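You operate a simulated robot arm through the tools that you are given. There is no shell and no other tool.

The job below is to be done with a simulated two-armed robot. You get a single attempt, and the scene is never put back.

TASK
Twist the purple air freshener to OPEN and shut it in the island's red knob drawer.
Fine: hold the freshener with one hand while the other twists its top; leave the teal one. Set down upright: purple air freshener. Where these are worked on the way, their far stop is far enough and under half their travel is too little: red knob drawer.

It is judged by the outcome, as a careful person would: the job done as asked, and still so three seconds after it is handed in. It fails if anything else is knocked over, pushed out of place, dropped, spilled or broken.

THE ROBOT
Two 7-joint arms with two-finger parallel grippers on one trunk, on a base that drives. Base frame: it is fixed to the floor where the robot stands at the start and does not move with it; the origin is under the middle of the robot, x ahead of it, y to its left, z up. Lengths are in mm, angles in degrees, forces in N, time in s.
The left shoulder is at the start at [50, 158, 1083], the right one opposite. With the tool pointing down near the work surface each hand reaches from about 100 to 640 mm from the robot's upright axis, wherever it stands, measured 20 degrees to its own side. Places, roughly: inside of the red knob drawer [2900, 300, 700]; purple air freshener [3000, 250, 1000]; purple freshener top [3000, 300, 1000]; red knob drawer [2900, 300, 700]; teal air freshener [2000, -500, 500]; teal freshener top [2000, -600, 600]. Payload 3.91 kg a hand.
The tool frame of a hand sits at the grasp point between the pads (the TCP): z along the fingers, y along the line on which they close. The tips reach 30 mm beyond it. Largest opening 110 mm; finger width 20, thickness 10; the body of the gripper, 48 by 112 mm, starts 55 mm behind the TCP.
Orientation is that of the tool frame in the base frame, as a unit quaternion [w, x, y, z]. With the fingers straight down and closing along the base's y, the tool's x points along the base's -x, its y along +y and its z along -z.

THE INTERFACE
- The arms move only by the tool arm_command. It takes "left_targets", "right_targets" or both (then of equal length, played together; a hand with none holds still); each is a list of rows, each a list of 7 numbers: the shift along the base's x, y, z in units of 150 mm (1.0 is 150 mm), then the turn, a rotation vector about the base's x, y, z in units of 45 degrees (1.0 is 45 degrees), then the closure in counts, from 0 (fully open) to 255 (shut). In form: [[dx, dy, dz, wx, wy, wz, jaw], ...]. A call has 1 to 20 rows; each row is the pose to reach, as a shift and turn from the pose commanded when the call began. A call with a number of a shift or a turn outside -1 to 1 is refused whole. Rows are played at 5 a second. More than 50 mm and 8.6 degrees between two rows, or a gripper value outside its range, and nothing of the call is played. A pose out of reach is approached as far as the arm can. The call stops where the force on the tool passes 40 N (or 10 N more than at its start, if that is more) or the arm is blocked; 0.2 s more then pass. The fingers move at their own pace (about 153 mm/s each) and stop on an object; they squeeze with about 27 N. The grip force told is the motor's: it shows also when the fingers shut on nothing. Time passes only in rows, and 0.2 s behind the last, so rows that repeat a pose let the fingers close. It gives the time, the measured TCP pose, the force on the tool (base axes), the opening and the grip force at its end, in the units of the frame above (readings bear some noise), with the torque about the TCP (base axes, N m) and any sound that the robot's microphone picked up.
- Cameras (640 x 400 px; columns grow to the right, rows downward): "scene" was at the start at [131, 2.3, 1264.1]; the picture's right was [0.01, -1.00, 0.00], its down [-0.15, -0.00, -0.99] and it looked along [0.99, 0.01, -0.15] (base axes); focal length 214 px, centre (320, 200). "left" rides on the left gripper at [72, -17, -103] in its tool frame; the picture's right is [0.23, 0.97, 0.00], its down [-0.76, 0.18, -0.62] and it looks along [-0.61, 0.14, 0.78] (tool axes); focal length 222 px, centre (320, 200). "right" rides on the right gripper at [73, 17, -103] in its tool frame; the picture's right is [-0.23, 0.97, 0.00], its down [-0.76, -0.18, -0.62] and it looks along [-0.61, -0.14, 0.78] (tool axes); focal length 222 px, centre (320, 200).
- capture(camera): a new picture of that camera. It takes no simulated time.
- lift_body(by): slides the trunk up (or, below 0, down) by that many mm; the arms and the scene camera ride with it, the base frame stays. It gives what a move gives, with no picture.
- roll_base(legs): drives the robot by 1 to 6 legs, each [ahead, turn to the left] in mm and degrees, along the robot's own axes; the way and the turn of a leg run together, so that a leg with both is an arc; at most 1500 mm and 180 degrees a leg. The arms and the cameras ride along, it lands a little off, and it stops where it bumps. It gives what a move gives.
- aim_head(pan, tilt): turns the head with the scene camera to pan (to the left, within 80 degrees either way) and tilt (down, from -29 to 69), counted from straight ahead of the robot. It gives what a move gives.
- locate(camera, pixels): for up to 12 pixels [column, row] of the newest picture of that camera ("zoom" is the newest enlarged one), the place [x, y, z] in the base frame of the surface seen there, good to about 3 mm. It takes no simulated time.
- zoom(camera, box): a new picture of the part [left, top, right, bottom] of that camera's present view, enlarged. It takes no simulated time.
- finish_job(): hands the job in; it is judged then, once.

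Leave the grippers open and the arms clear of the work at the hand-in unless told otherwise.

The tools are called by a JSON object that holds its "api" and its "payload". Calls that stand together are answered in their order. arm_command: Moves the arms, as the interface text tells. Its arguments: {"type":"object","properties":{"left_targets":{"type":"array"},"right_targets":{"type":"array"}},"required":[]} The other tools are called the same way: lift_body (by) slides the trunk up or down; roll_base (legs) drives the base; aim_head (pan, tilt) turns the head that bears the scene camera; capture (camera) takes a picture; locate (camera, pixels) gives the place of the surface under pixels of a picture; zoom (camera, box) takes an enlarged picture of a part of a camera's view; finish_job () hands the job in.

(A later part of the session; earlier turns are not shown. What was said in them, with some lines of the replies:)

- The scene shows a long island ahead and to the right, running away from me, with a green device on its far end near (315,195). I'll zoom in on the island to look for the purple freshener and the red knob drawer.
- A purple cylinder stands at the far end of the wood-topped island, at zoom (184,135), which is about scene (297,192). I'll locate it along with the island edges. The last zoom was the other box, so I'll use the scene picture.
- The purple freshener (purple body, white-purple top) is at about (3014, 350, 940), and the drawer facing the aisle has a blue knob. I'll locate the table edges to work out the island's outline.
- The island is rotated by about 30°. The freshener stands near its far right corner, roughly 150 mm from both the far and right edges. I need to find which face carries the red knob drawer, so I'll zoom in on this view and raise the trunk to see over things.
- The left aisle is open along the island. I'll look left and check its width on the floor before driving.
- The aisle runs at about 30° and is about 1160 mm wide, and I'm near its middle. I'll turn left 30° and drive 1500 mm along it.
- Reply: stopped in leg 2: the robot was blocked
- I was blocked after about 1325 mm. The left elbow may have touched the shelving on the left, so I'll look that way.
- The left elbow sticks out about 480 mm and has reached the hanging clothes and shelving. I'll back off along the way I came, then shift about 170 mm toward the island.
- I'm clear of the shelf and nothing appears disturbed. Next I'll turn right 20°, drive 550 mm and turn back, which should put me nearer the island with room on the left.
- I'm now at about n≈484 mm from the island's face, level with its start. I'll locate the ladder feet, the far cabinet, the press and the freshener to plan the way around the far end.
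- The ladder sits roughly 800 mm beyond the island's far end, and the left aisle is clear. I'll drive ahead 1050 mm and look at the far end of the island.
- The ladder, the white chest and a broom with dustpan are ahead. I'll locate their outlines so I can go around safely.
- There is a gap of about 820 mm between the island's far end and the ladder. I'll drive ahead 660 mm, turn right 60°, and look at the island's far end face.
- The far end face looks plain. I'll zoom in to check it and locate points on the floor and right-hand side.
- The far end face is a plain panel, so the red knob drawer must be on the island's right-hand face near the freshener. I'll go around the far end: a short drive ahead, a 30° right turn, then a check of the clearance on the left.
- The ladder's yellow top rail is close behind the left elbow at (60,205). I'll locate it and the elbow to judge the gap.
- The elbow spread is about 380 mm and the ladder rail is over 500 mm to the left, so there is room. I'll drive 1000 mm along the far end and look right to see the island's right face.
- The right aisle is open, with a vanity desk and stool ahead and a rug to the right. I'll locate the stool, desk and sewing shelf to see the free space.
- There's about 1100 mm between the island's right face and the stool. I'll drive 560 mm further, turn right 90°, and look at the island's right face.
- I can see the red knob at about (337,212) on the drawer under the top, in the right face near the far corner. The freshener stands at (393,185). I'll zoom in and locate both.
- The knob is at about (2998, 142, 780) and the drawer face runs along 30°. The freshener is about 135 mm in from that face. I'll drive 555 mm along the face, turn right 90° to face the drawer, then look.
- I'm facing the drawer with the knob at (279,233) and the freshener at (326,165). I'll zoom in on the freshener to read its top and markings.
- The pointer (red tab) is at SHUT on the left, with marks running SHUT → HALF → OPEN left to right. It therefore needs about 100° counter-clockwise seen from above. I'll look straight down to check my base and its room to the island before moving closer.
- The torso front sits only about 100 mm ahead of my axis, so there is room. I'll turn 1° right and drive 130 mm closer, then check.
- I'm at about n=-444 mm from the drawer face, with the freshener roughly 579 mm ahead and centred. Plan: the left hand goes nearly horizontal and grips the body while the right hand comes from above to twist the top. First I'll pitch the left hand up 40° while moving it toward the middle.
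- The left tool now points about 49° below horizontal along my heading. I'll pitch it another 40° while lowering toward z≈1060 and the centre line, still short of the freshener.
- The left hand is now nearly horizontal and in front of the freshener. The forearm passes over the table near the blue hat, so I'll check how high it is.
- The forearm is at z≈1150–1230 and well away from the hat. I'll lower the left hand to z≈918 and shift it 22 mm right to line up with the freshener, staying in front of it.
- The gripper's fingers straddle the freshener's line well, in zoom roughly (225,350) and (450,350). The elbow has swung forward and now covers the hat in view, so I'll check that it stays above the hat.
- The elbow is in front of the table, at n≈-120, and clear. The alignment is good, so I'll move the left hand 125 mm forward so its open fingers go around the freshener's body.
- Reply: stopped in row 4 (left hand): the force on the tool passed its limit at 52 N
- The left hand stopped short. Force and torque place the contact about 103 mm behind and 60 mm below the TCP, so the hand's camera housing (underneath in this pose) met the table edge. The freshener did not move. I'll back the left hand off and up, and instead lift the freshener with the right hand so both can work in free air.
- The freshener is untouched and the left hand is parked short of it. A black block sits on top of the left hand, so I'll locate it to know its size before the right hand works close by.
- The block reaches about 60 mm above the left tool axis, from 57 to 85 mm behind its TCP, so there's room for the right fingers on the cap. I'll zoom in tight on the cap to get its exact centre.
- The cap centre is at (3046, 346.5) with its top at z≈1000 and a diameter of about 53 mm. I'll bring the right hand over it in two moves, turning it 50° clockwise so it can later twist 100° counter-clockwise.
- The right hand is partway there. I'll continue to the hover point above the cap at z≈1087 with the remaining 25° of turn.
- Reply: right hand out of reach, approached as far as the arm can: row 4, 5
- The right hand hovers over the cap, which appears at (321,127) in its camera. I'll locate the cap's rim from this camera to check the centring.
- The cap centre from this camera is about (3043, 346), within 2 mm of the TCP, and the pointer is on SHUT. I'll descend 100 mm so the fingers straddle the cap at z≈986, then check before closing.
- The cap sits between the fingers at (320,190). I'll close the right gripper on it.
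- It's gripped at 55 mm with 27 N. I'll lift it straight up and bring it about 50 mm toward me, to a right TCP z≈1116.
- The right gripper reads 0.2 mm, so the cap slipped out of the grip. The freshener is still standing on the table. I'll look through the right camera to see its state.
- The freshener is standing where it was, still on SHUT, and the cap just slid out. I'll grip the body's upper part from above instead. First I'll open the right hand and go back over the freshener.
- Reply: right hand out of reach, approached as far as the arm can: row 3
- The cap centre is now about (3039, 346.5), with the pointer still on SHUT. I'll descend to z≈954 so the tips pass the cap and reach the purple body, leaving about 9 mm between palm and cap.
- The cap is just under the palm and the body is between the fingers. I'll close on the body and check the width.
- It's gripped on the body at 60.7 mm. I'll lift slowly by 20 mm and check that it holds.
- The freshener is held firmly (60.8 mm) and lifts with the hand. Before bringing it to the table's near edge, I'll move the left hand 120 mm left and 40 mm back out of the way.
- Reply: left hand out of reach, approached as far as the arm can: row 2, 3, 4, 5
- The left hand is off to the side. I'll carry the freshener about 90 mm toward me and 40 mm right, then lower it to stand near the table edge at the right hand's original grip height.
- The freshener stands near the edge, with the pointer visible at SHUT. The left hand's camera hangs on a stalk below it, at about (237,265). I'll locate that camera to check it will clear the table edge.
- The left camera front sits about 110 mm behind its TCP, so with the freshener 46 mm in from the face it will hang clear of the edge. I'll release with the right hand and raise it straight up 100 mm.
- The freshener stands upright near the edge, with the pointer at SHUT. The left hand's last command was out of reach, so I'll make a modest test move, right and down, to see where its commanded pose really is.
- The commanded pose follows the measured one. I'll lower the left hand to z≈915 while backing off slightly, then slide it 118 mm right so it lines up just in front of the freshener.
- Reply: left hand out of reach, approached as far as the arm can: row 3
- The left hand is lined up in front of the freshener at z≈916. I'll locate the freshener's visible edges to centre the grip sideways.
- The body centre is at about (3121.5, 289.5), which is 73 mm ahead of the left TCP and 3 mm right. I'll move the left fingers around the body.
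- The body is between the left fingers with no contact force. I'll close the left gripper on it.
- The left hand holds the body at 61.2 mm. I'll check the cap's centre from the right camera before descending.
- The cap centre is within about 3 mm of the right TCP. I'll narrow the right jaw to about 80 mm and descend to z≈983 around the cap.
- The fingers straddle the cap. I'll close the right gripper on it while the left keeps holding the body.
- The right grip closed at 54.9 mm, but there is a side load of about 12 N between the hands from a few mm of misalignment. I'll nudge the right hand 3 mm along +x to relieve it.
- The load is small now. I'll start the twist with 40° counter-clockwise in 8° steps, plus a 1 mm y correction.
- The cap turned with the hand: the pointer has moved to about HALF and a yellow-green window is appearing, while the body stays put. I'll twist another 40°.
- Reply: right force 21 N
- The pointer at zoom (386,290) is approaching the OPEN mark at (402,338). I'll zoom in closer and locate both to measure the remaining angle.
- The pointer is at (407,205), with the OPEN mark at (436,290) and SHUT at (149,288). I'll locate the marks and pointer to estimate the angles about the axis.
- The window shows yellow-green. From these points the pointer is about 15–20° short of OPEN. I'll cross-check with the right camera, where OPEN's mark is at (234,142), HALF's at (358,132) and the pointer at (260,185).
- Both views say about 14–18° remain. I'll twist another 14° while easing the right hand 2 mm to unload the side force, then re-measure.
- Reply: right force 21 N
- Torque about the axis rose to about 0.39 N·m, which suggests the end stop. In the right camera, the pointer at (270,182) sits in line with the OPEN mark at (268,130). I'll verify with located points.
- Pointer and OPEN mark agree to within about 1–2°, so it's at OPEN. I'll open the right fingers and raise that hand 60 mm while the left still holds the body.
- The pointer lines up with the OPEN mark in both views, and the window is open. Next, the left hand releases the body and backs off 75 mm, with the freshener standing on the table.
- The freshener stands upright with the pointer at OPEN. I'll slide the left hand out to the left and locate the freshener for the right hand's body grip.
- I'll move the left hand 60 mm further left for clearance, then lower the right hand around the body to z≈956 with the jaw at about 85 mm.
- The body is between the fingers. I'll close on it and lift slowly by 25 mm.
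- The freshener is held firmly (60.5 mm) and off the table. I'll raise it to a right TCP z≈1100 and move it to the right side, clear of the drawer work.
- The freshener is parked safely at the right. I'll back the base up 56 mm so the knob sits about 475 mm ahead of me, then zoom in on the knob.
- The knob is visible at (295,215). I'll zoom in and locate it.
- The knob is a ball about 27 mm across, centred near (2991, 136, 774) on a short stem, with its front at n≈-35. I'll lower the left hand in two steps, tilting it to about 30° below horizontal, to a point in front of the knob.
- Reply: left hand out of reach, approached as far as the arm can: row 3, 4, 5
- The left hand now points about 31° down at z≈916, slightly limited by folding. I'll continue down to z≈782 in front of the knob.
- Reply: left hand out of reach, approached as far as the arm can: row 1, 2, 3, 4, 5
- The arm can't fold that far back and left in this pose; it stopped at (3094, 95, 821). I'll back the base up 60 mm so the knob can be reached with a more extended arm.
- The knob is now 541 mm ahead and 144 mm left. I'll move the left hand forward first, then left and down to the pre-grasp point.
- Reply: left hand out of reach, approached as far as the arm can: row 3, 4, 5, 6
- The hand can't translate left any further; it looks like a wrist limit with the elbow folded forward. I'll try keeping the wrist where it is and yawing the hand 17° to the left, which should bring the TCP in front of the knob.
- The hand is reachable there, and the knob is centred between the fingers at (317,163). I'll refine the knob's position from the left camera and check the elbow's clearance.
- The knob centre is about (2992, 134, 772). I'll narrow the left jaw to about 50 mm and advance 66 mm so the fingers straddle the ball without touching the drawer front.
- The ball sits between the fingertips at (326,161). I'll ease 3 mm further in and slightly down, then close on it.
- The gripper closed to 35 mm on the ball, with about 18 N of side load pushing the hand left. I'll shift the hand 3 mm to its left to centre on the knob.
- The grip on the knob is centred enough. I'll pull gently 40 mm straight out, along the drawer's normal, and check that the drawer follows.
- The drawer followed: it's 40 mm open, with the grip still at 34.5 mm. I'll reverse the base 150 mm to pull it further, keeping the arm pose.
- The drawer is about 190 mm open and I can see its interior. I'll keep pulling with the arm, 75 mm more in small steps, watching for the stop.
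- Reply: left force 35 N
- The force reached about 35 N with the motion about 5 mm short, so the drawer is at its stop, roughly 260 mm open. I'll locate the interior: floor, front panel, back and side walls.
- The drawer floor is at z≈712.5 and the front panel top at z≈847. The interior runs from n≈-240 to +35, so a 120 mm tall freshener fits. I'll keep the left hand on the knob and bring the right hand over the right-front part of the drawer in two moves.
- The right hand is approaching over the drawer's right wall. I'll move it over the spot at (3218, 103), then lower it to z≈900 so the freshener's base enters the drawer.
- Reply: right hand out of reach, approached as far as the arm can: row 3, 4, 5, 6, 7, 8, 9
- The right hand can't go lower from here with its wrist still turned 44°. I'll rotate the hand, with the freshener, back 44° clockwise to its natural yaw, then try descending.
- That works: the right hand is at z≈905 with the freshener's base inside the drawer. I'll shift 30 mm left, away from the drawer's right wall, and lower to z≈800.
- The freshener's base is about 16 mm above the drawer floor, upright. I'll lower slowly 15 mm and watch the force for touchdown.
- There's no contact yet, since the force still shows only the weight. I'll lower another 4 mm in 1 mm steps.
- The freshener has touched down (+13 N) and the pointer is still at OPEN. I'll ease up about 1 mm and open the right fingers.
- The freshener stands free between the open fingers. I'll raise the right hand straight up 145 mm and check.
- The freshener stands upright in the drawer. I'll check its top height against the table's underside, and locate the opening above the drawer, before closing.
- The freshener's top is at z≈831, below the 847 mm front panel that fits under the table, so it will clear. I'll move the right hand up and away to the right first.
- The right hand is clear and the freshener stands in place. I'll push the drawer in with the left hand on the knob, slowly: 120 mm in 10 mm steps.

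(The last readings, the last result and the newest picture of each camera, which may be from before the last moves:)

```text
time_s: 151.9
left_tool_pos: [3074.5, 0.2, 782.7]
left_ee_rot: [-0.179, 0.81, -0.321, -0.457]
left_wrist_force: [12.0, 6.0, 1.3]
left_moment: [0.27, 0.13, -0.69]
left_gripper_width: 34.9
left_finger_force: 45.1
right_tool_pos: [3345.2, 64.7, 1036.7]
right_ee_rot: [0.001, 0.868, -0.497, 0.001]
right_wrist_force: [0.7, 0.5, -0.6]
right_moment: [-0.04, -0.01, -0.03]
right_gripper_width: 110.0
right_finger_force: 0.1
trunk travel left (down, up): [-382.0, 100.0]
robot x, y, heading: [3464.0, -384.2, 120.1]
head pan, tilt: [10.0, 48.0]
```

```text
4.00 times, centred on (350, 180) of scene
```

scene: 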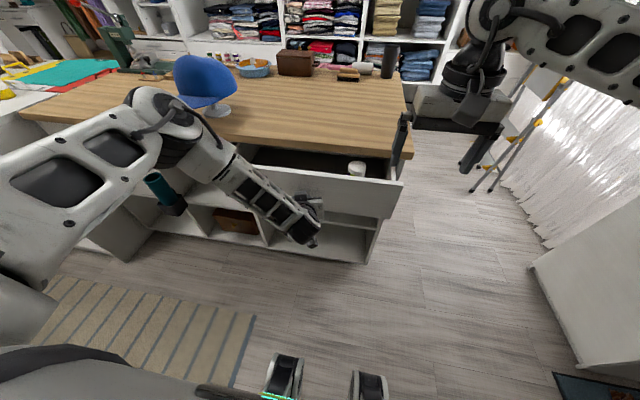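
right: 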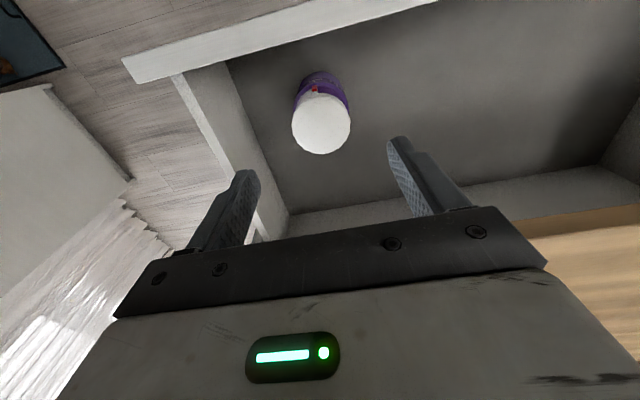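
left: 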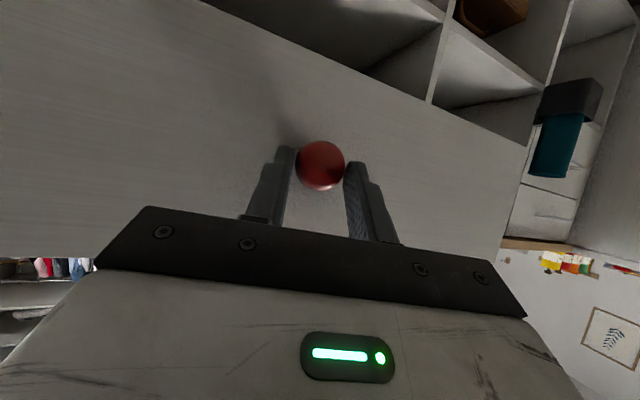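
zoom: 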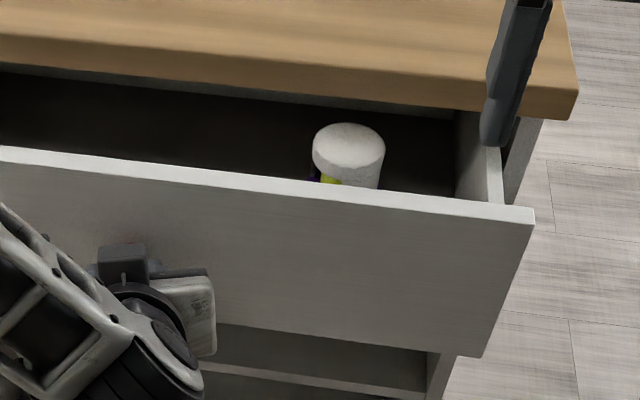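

The freshener rides along upright and is about to pass under the table edge. I'll push another 100 mm.

{"api": "arm_command", "payload": {"left_targets": [[-0.02, 0.035, 0, 0, 0, 0, 255], [-0.05, 0.087, 0, 0, 0, 0, 255], [-0.08, 0.139, 0, 0, 0, 0, 255], [-0.115, 0.199, 0, 0, 0, 0, 255], [-0.15, 0.26, 0, 0, 0, 0, 255], [-0.185, 0.32, 0, 0, 0, 0, 255], [-0.22, 0.381, 0, 0, 0, 0, 255], [-0.255, 0.442, 0, 0, 0, 0, 255], [-0.29, 0.502, 0, 0, 0, 0, 255], [-0.32, 0.554, 0, 0, 0, 0, 255], [-0.333, 0.577, 0, 0, 0, 0, 255], [-0.333, 0.577, 0, 0, 0, 0, 255]]}}

{"api": "capture", "payload": {"camera": "scene"}}

{"api": "zoom", "payload": {"camera": "scene", "box": [230, 120, 420, 240]}}

```text
time_s: 154.5
left_tool_pos: [3024.3, 86.5, 782.3]
left_ee_rot: [-0.181, 0.809, -0.323, -0.457]
left_wrist_force: [12.4, 6.6, 2.4]
left_moment: [0.02, -0.22, -0.48]
left_gripper_width: 34.7
left_finger_force: 45.0
right_tool_pos: [3345.6, 65.8, 1037.3]
right_ee_rot: [0.0, 0.867, -0.498, 0.001]
right_wrist_force: [-0.7, 0.7, 0.1]
right_moment: [0.02, 0.0, 0.0]
right_gripper_width: 109.8
right_finger_force: 0.0
trunk travel left (down, up): [-382.0, 100.0]
robot x, y, heading: [3460.6, -384.5, 120.1]
head pan, tilt: [10.0, 48.0]
```

```text
taken
```

scene: 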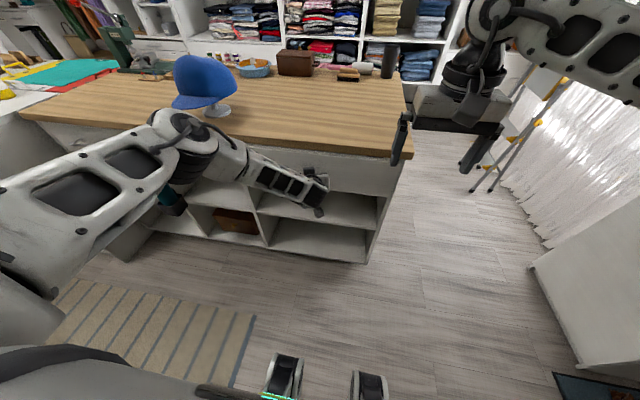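

```text
3.33 times, centred on (325, 180) of scene
```

zoom: 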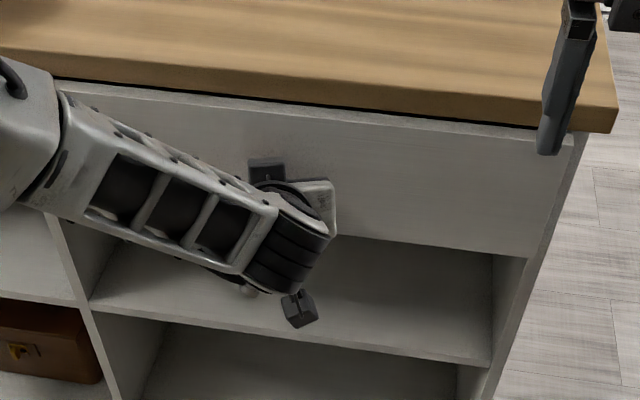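

About 40 mm remain. I'll push the last stretch slowly, and the move will stop if the force rises when the drawer seats.

{"api": "arm_command", "payload": {"left_targets": [[-0.02, 0.035, 0, 0, 0, 0, 255], [-0.05, 0.087, 0, 0, 0, 0, 255], [-0.08, 0.139, 0, 0, 0, 0, 255], [-0.11, 0.19, 0, 0, 0, 0, 255], [-0.133, 0.231, 0, 0, 0, 0, 255], [-0.143, 0.248, 0, 0, 0, 0, 255], [-0.143, 0.248, 0, 0, 0, 0, 255]]}}

{"api": "capture", "payload": {"camera": "scene"}}

{"api": "zoom", "payload": {"camera": "scene", "box": [230, 120, 420, 240]}}

{"api": "capture", "payload": {"camera": "left"}}

```text
time_s: 156.1
left_tool_pos: [3004.6, 120.5, 782.3]
left_ee_rot: [-0.178, 0.81, -0.321, -0.456]
left_wrist_force: [20.6, -26.7, 5.6]
left_moment: [-0.32, -0.19, -0.17]
left_gripper_width: 34.5
left_finger_force: 45.3
right_tool_pos: [3346.4, 64.1, 1039.7]
right_ee_rot: [0.0, 0.868, -0.497, -0.001]
right_wrist_force: [0.0, 1.0, 0.0]
right_moment: [0.0, 0.0, -0.01]
right_gripper_width: 110.0
right_finger_force: 0.0
trunk travel left (down, up): [-382.0, 100.0]
robot x, y, heading: [3460.1, -389.8, 120.2]
head pan, tilt: [10.0, 48.0]
```

```text
taken
```

scene: 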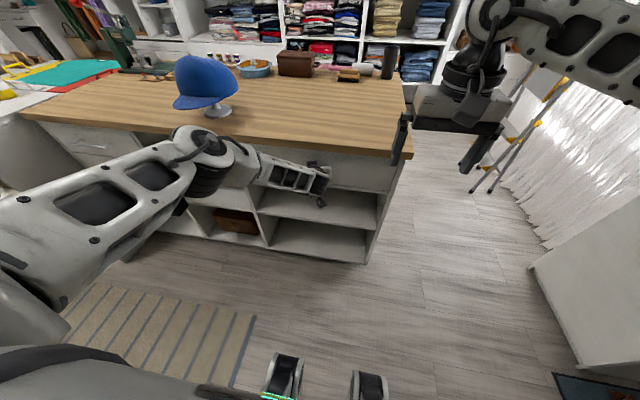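

```text
3.33 times, centred on (325, 180) of scene
```

zoom: 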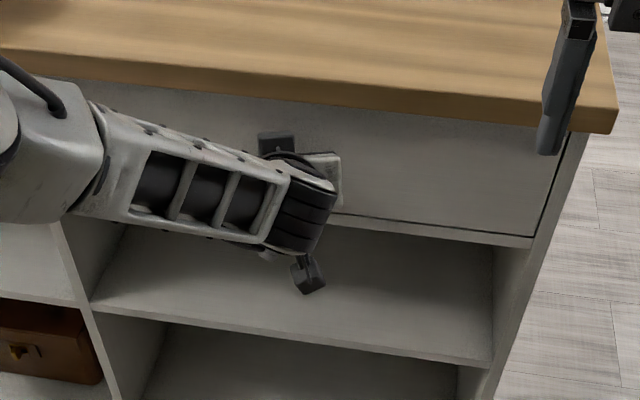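

```text
taken
```

left: 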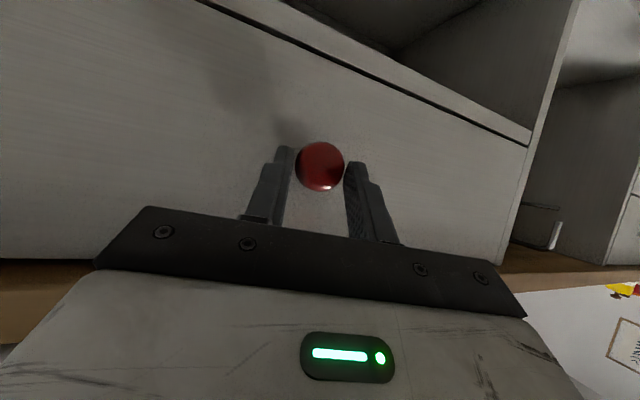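

The drawer is back at its closed position, with the TCP at the same place as when I first gripped the knob and 34 N of push. I'll open the left fingers to about 50 mm and back straight out 70 mm.

{"api": "arm_command", "payload": {"left_targets": [[0.005, -0.009, 0, 0, 0, 0, 255], [0.005, -0.009, 0, 0, 0, 0, 139], [0.005, -0.009, 0, 0, 0, 0, 139], [0.005, -0.009, 0, 0, 0, 0, 139], [0.06, -0.052, 0, 0, 0, 0, 139], [0.16, -0.14, 0, 0, 0, 0, 139], [0.26, -0.23, 0, 0, 0, 0, 139], [0.36, -0.32, 0, 0, 0, 0, 139], [0.36, -0.32, 0, 0, 0, 0, 139]]}}

{"api": "capture", "payload": {"camera": "left"}}

{"api": "capture", "payload": {"camera": "scene"}}

```text
time_s: 158.1
left_tool_pos: [3057.1, 73.2, 782.1]
left_ee_rot: [-0.18, 0.81, -0.32, -0.458]
left_wrist_force: [0.9, -0.8, 0.0]
left_moment: [0.01, -0.01, -0.04]
left_gripper_width: 50.3
left_finger_force: 0.1
right_tool_pos: [3344.2, 66.9, 1037.7]
right_ee_rot: [0.001, 0.868, -0.497, 0.001]
right_wrist_force: [-0.3, 0.3, -0.1]
right_moment: [-0.03, 0.01, -0.01]
right_gripper_width: 110.2
right_finger_force: 0.0
trunk travel left (down, up): [-382.0, 100.0]
robot x, y, heading: [3462.4, -384.4, 120.4]
head pan, tilt: [10.0, 48.0]
```

```text
taken
```

left: 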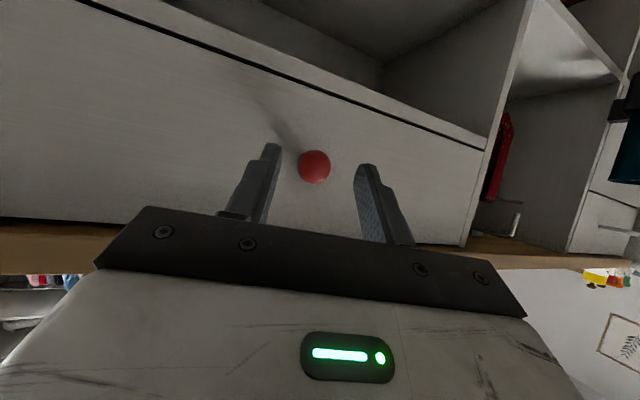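

```text
taken
```

scene: 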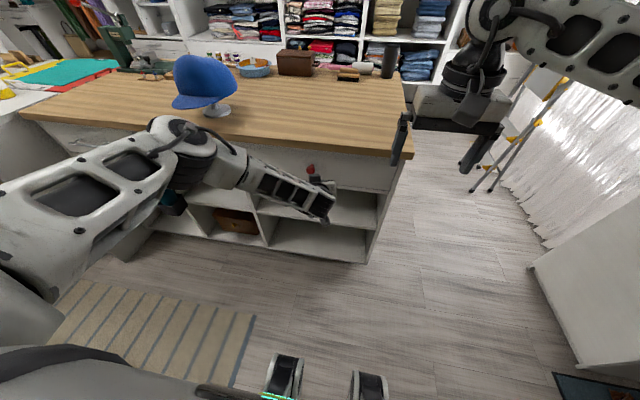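

The left hand is off the knob and the drawer looks shut. I'll draw the left hand back another 90 mm, open it fully, and check the drawer face position.

{"api": "arm_command", "payload": {"left_targets": [[0.08, -0.13, 0, 0, 0, 0, 0], [0.18, -0.3, 0, 0, 0, 0, 0], [0.3, -0.52, 0, 0, 0, 0, 0], [0.3, -0.52, 0, 0, 0, 0, 0]]}}

{"api": "capture", "payload": {"camera": "scene"}}

{"api": "zoom", "payload": {"camera": "scene", "box": [230, 120, 420, 240]}}

```text
time_s: 159.1
left_tool_pos: [3103.9, -3.6, 783.2]
left_ee_rot: [-0.179, 0.81, -0.321, -0.457]
left_wrist_force: [0.3, 0.2, 0.2]
left_moment: [-0.04, 0.0, 0.0]
left_gripper_width: 110.2
left_finger_force: 0.2
right_tool_pos: [3344.6, 65.7, 1038.3]
right_ee_rot: [0.0, 0.868, -0.497, 0.001]
right_wrist_force: [0.3, 0.9, 0.0]
right_moment: [0.03, 0.01, -0.03]
right_gripper_width: 110.0
right_finger_force: 0.0
trunk travel left (down, up): [-382.0, 100.0]
robot x, y, heading: [3461.5, -384.4, 120.5]
head pan, tilt: [10.0, 48.0]
```

```text
taken
```

scene: 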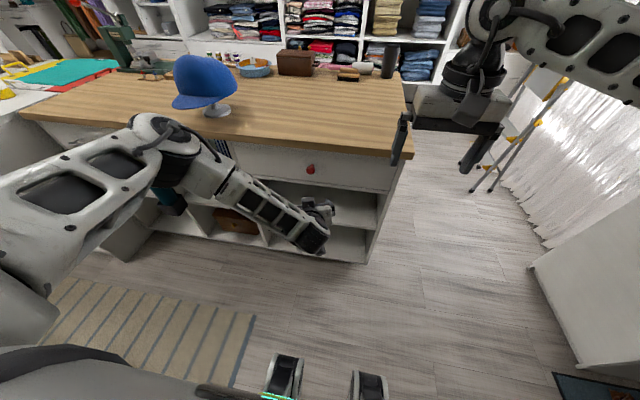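

```text
3.33 times, centred on (325, 180) of scene
```

zoom: 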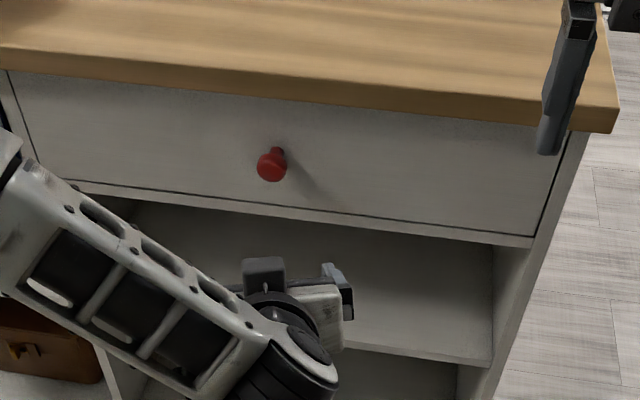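

{"api": "locate", "payload": {"camera": "zoom", "pixels": [[350, 160], [450, 180], [150, 140], [570, 200], [400, 235], [500, 250], [272, 165], [15, 110], [530, 180]]}}

```text
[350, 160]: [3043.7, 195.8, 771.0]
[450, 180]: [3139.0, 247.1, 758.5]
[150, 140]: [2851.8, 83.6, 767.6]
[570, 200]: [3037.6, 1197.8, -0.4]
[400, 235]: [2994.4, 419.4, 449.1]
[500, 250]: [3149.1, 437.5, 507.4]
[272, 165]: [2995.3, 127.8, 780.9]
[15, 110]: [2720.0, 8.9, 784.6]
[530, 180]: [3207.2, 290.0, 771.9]
```

The drawer face is flush with the frame (within about 2 mm along its width) and the knob is back where it started. No sounds were reported, both grippers are open and the hands are clear. The freshener was at OPEN and upright when the drawer closed, so I'm handing the job in.

{"api": "finish_job", "payload": {}}

```text
The job is handed in.
```

The purple air freshener is twisted to OPEN and standing upright in the island's red knob drawer, and the drawer is shut. I've handed the job in.

- **Twist:** The left hand held the body on the table while the right hand turned the top about 94° counter-clockwise from SHUT, until the torque rose like an end stop. The pointer lined up with the OPEN mark then, and again when the freshener touched down in the drawer.
- **Drawer:** I pulled it to its stop, about 260 mm, set the freshener inside and pushed the drawer back. The drawer face is flush with the cabinet frame to within about 2 mm.
- **After shutting:** I can't see inside the closed drawer. The last part of the push was slow and no sounds were reported, so I expect the freshener is still upright.
- **Contacts on the way:**
  - The robot was blocked once in the left aisle, most likely by the left elbow against the wardrobe shelving. I backed off and saw nothing disturbed.
  - The left hand's camera housing touched the table edge once.
  - My first grip on the freshener's cap slipped off, and the freshener stayed standing.

The teal freshener was left alone. Both grippers are open, and the arms are clear of the drawer.
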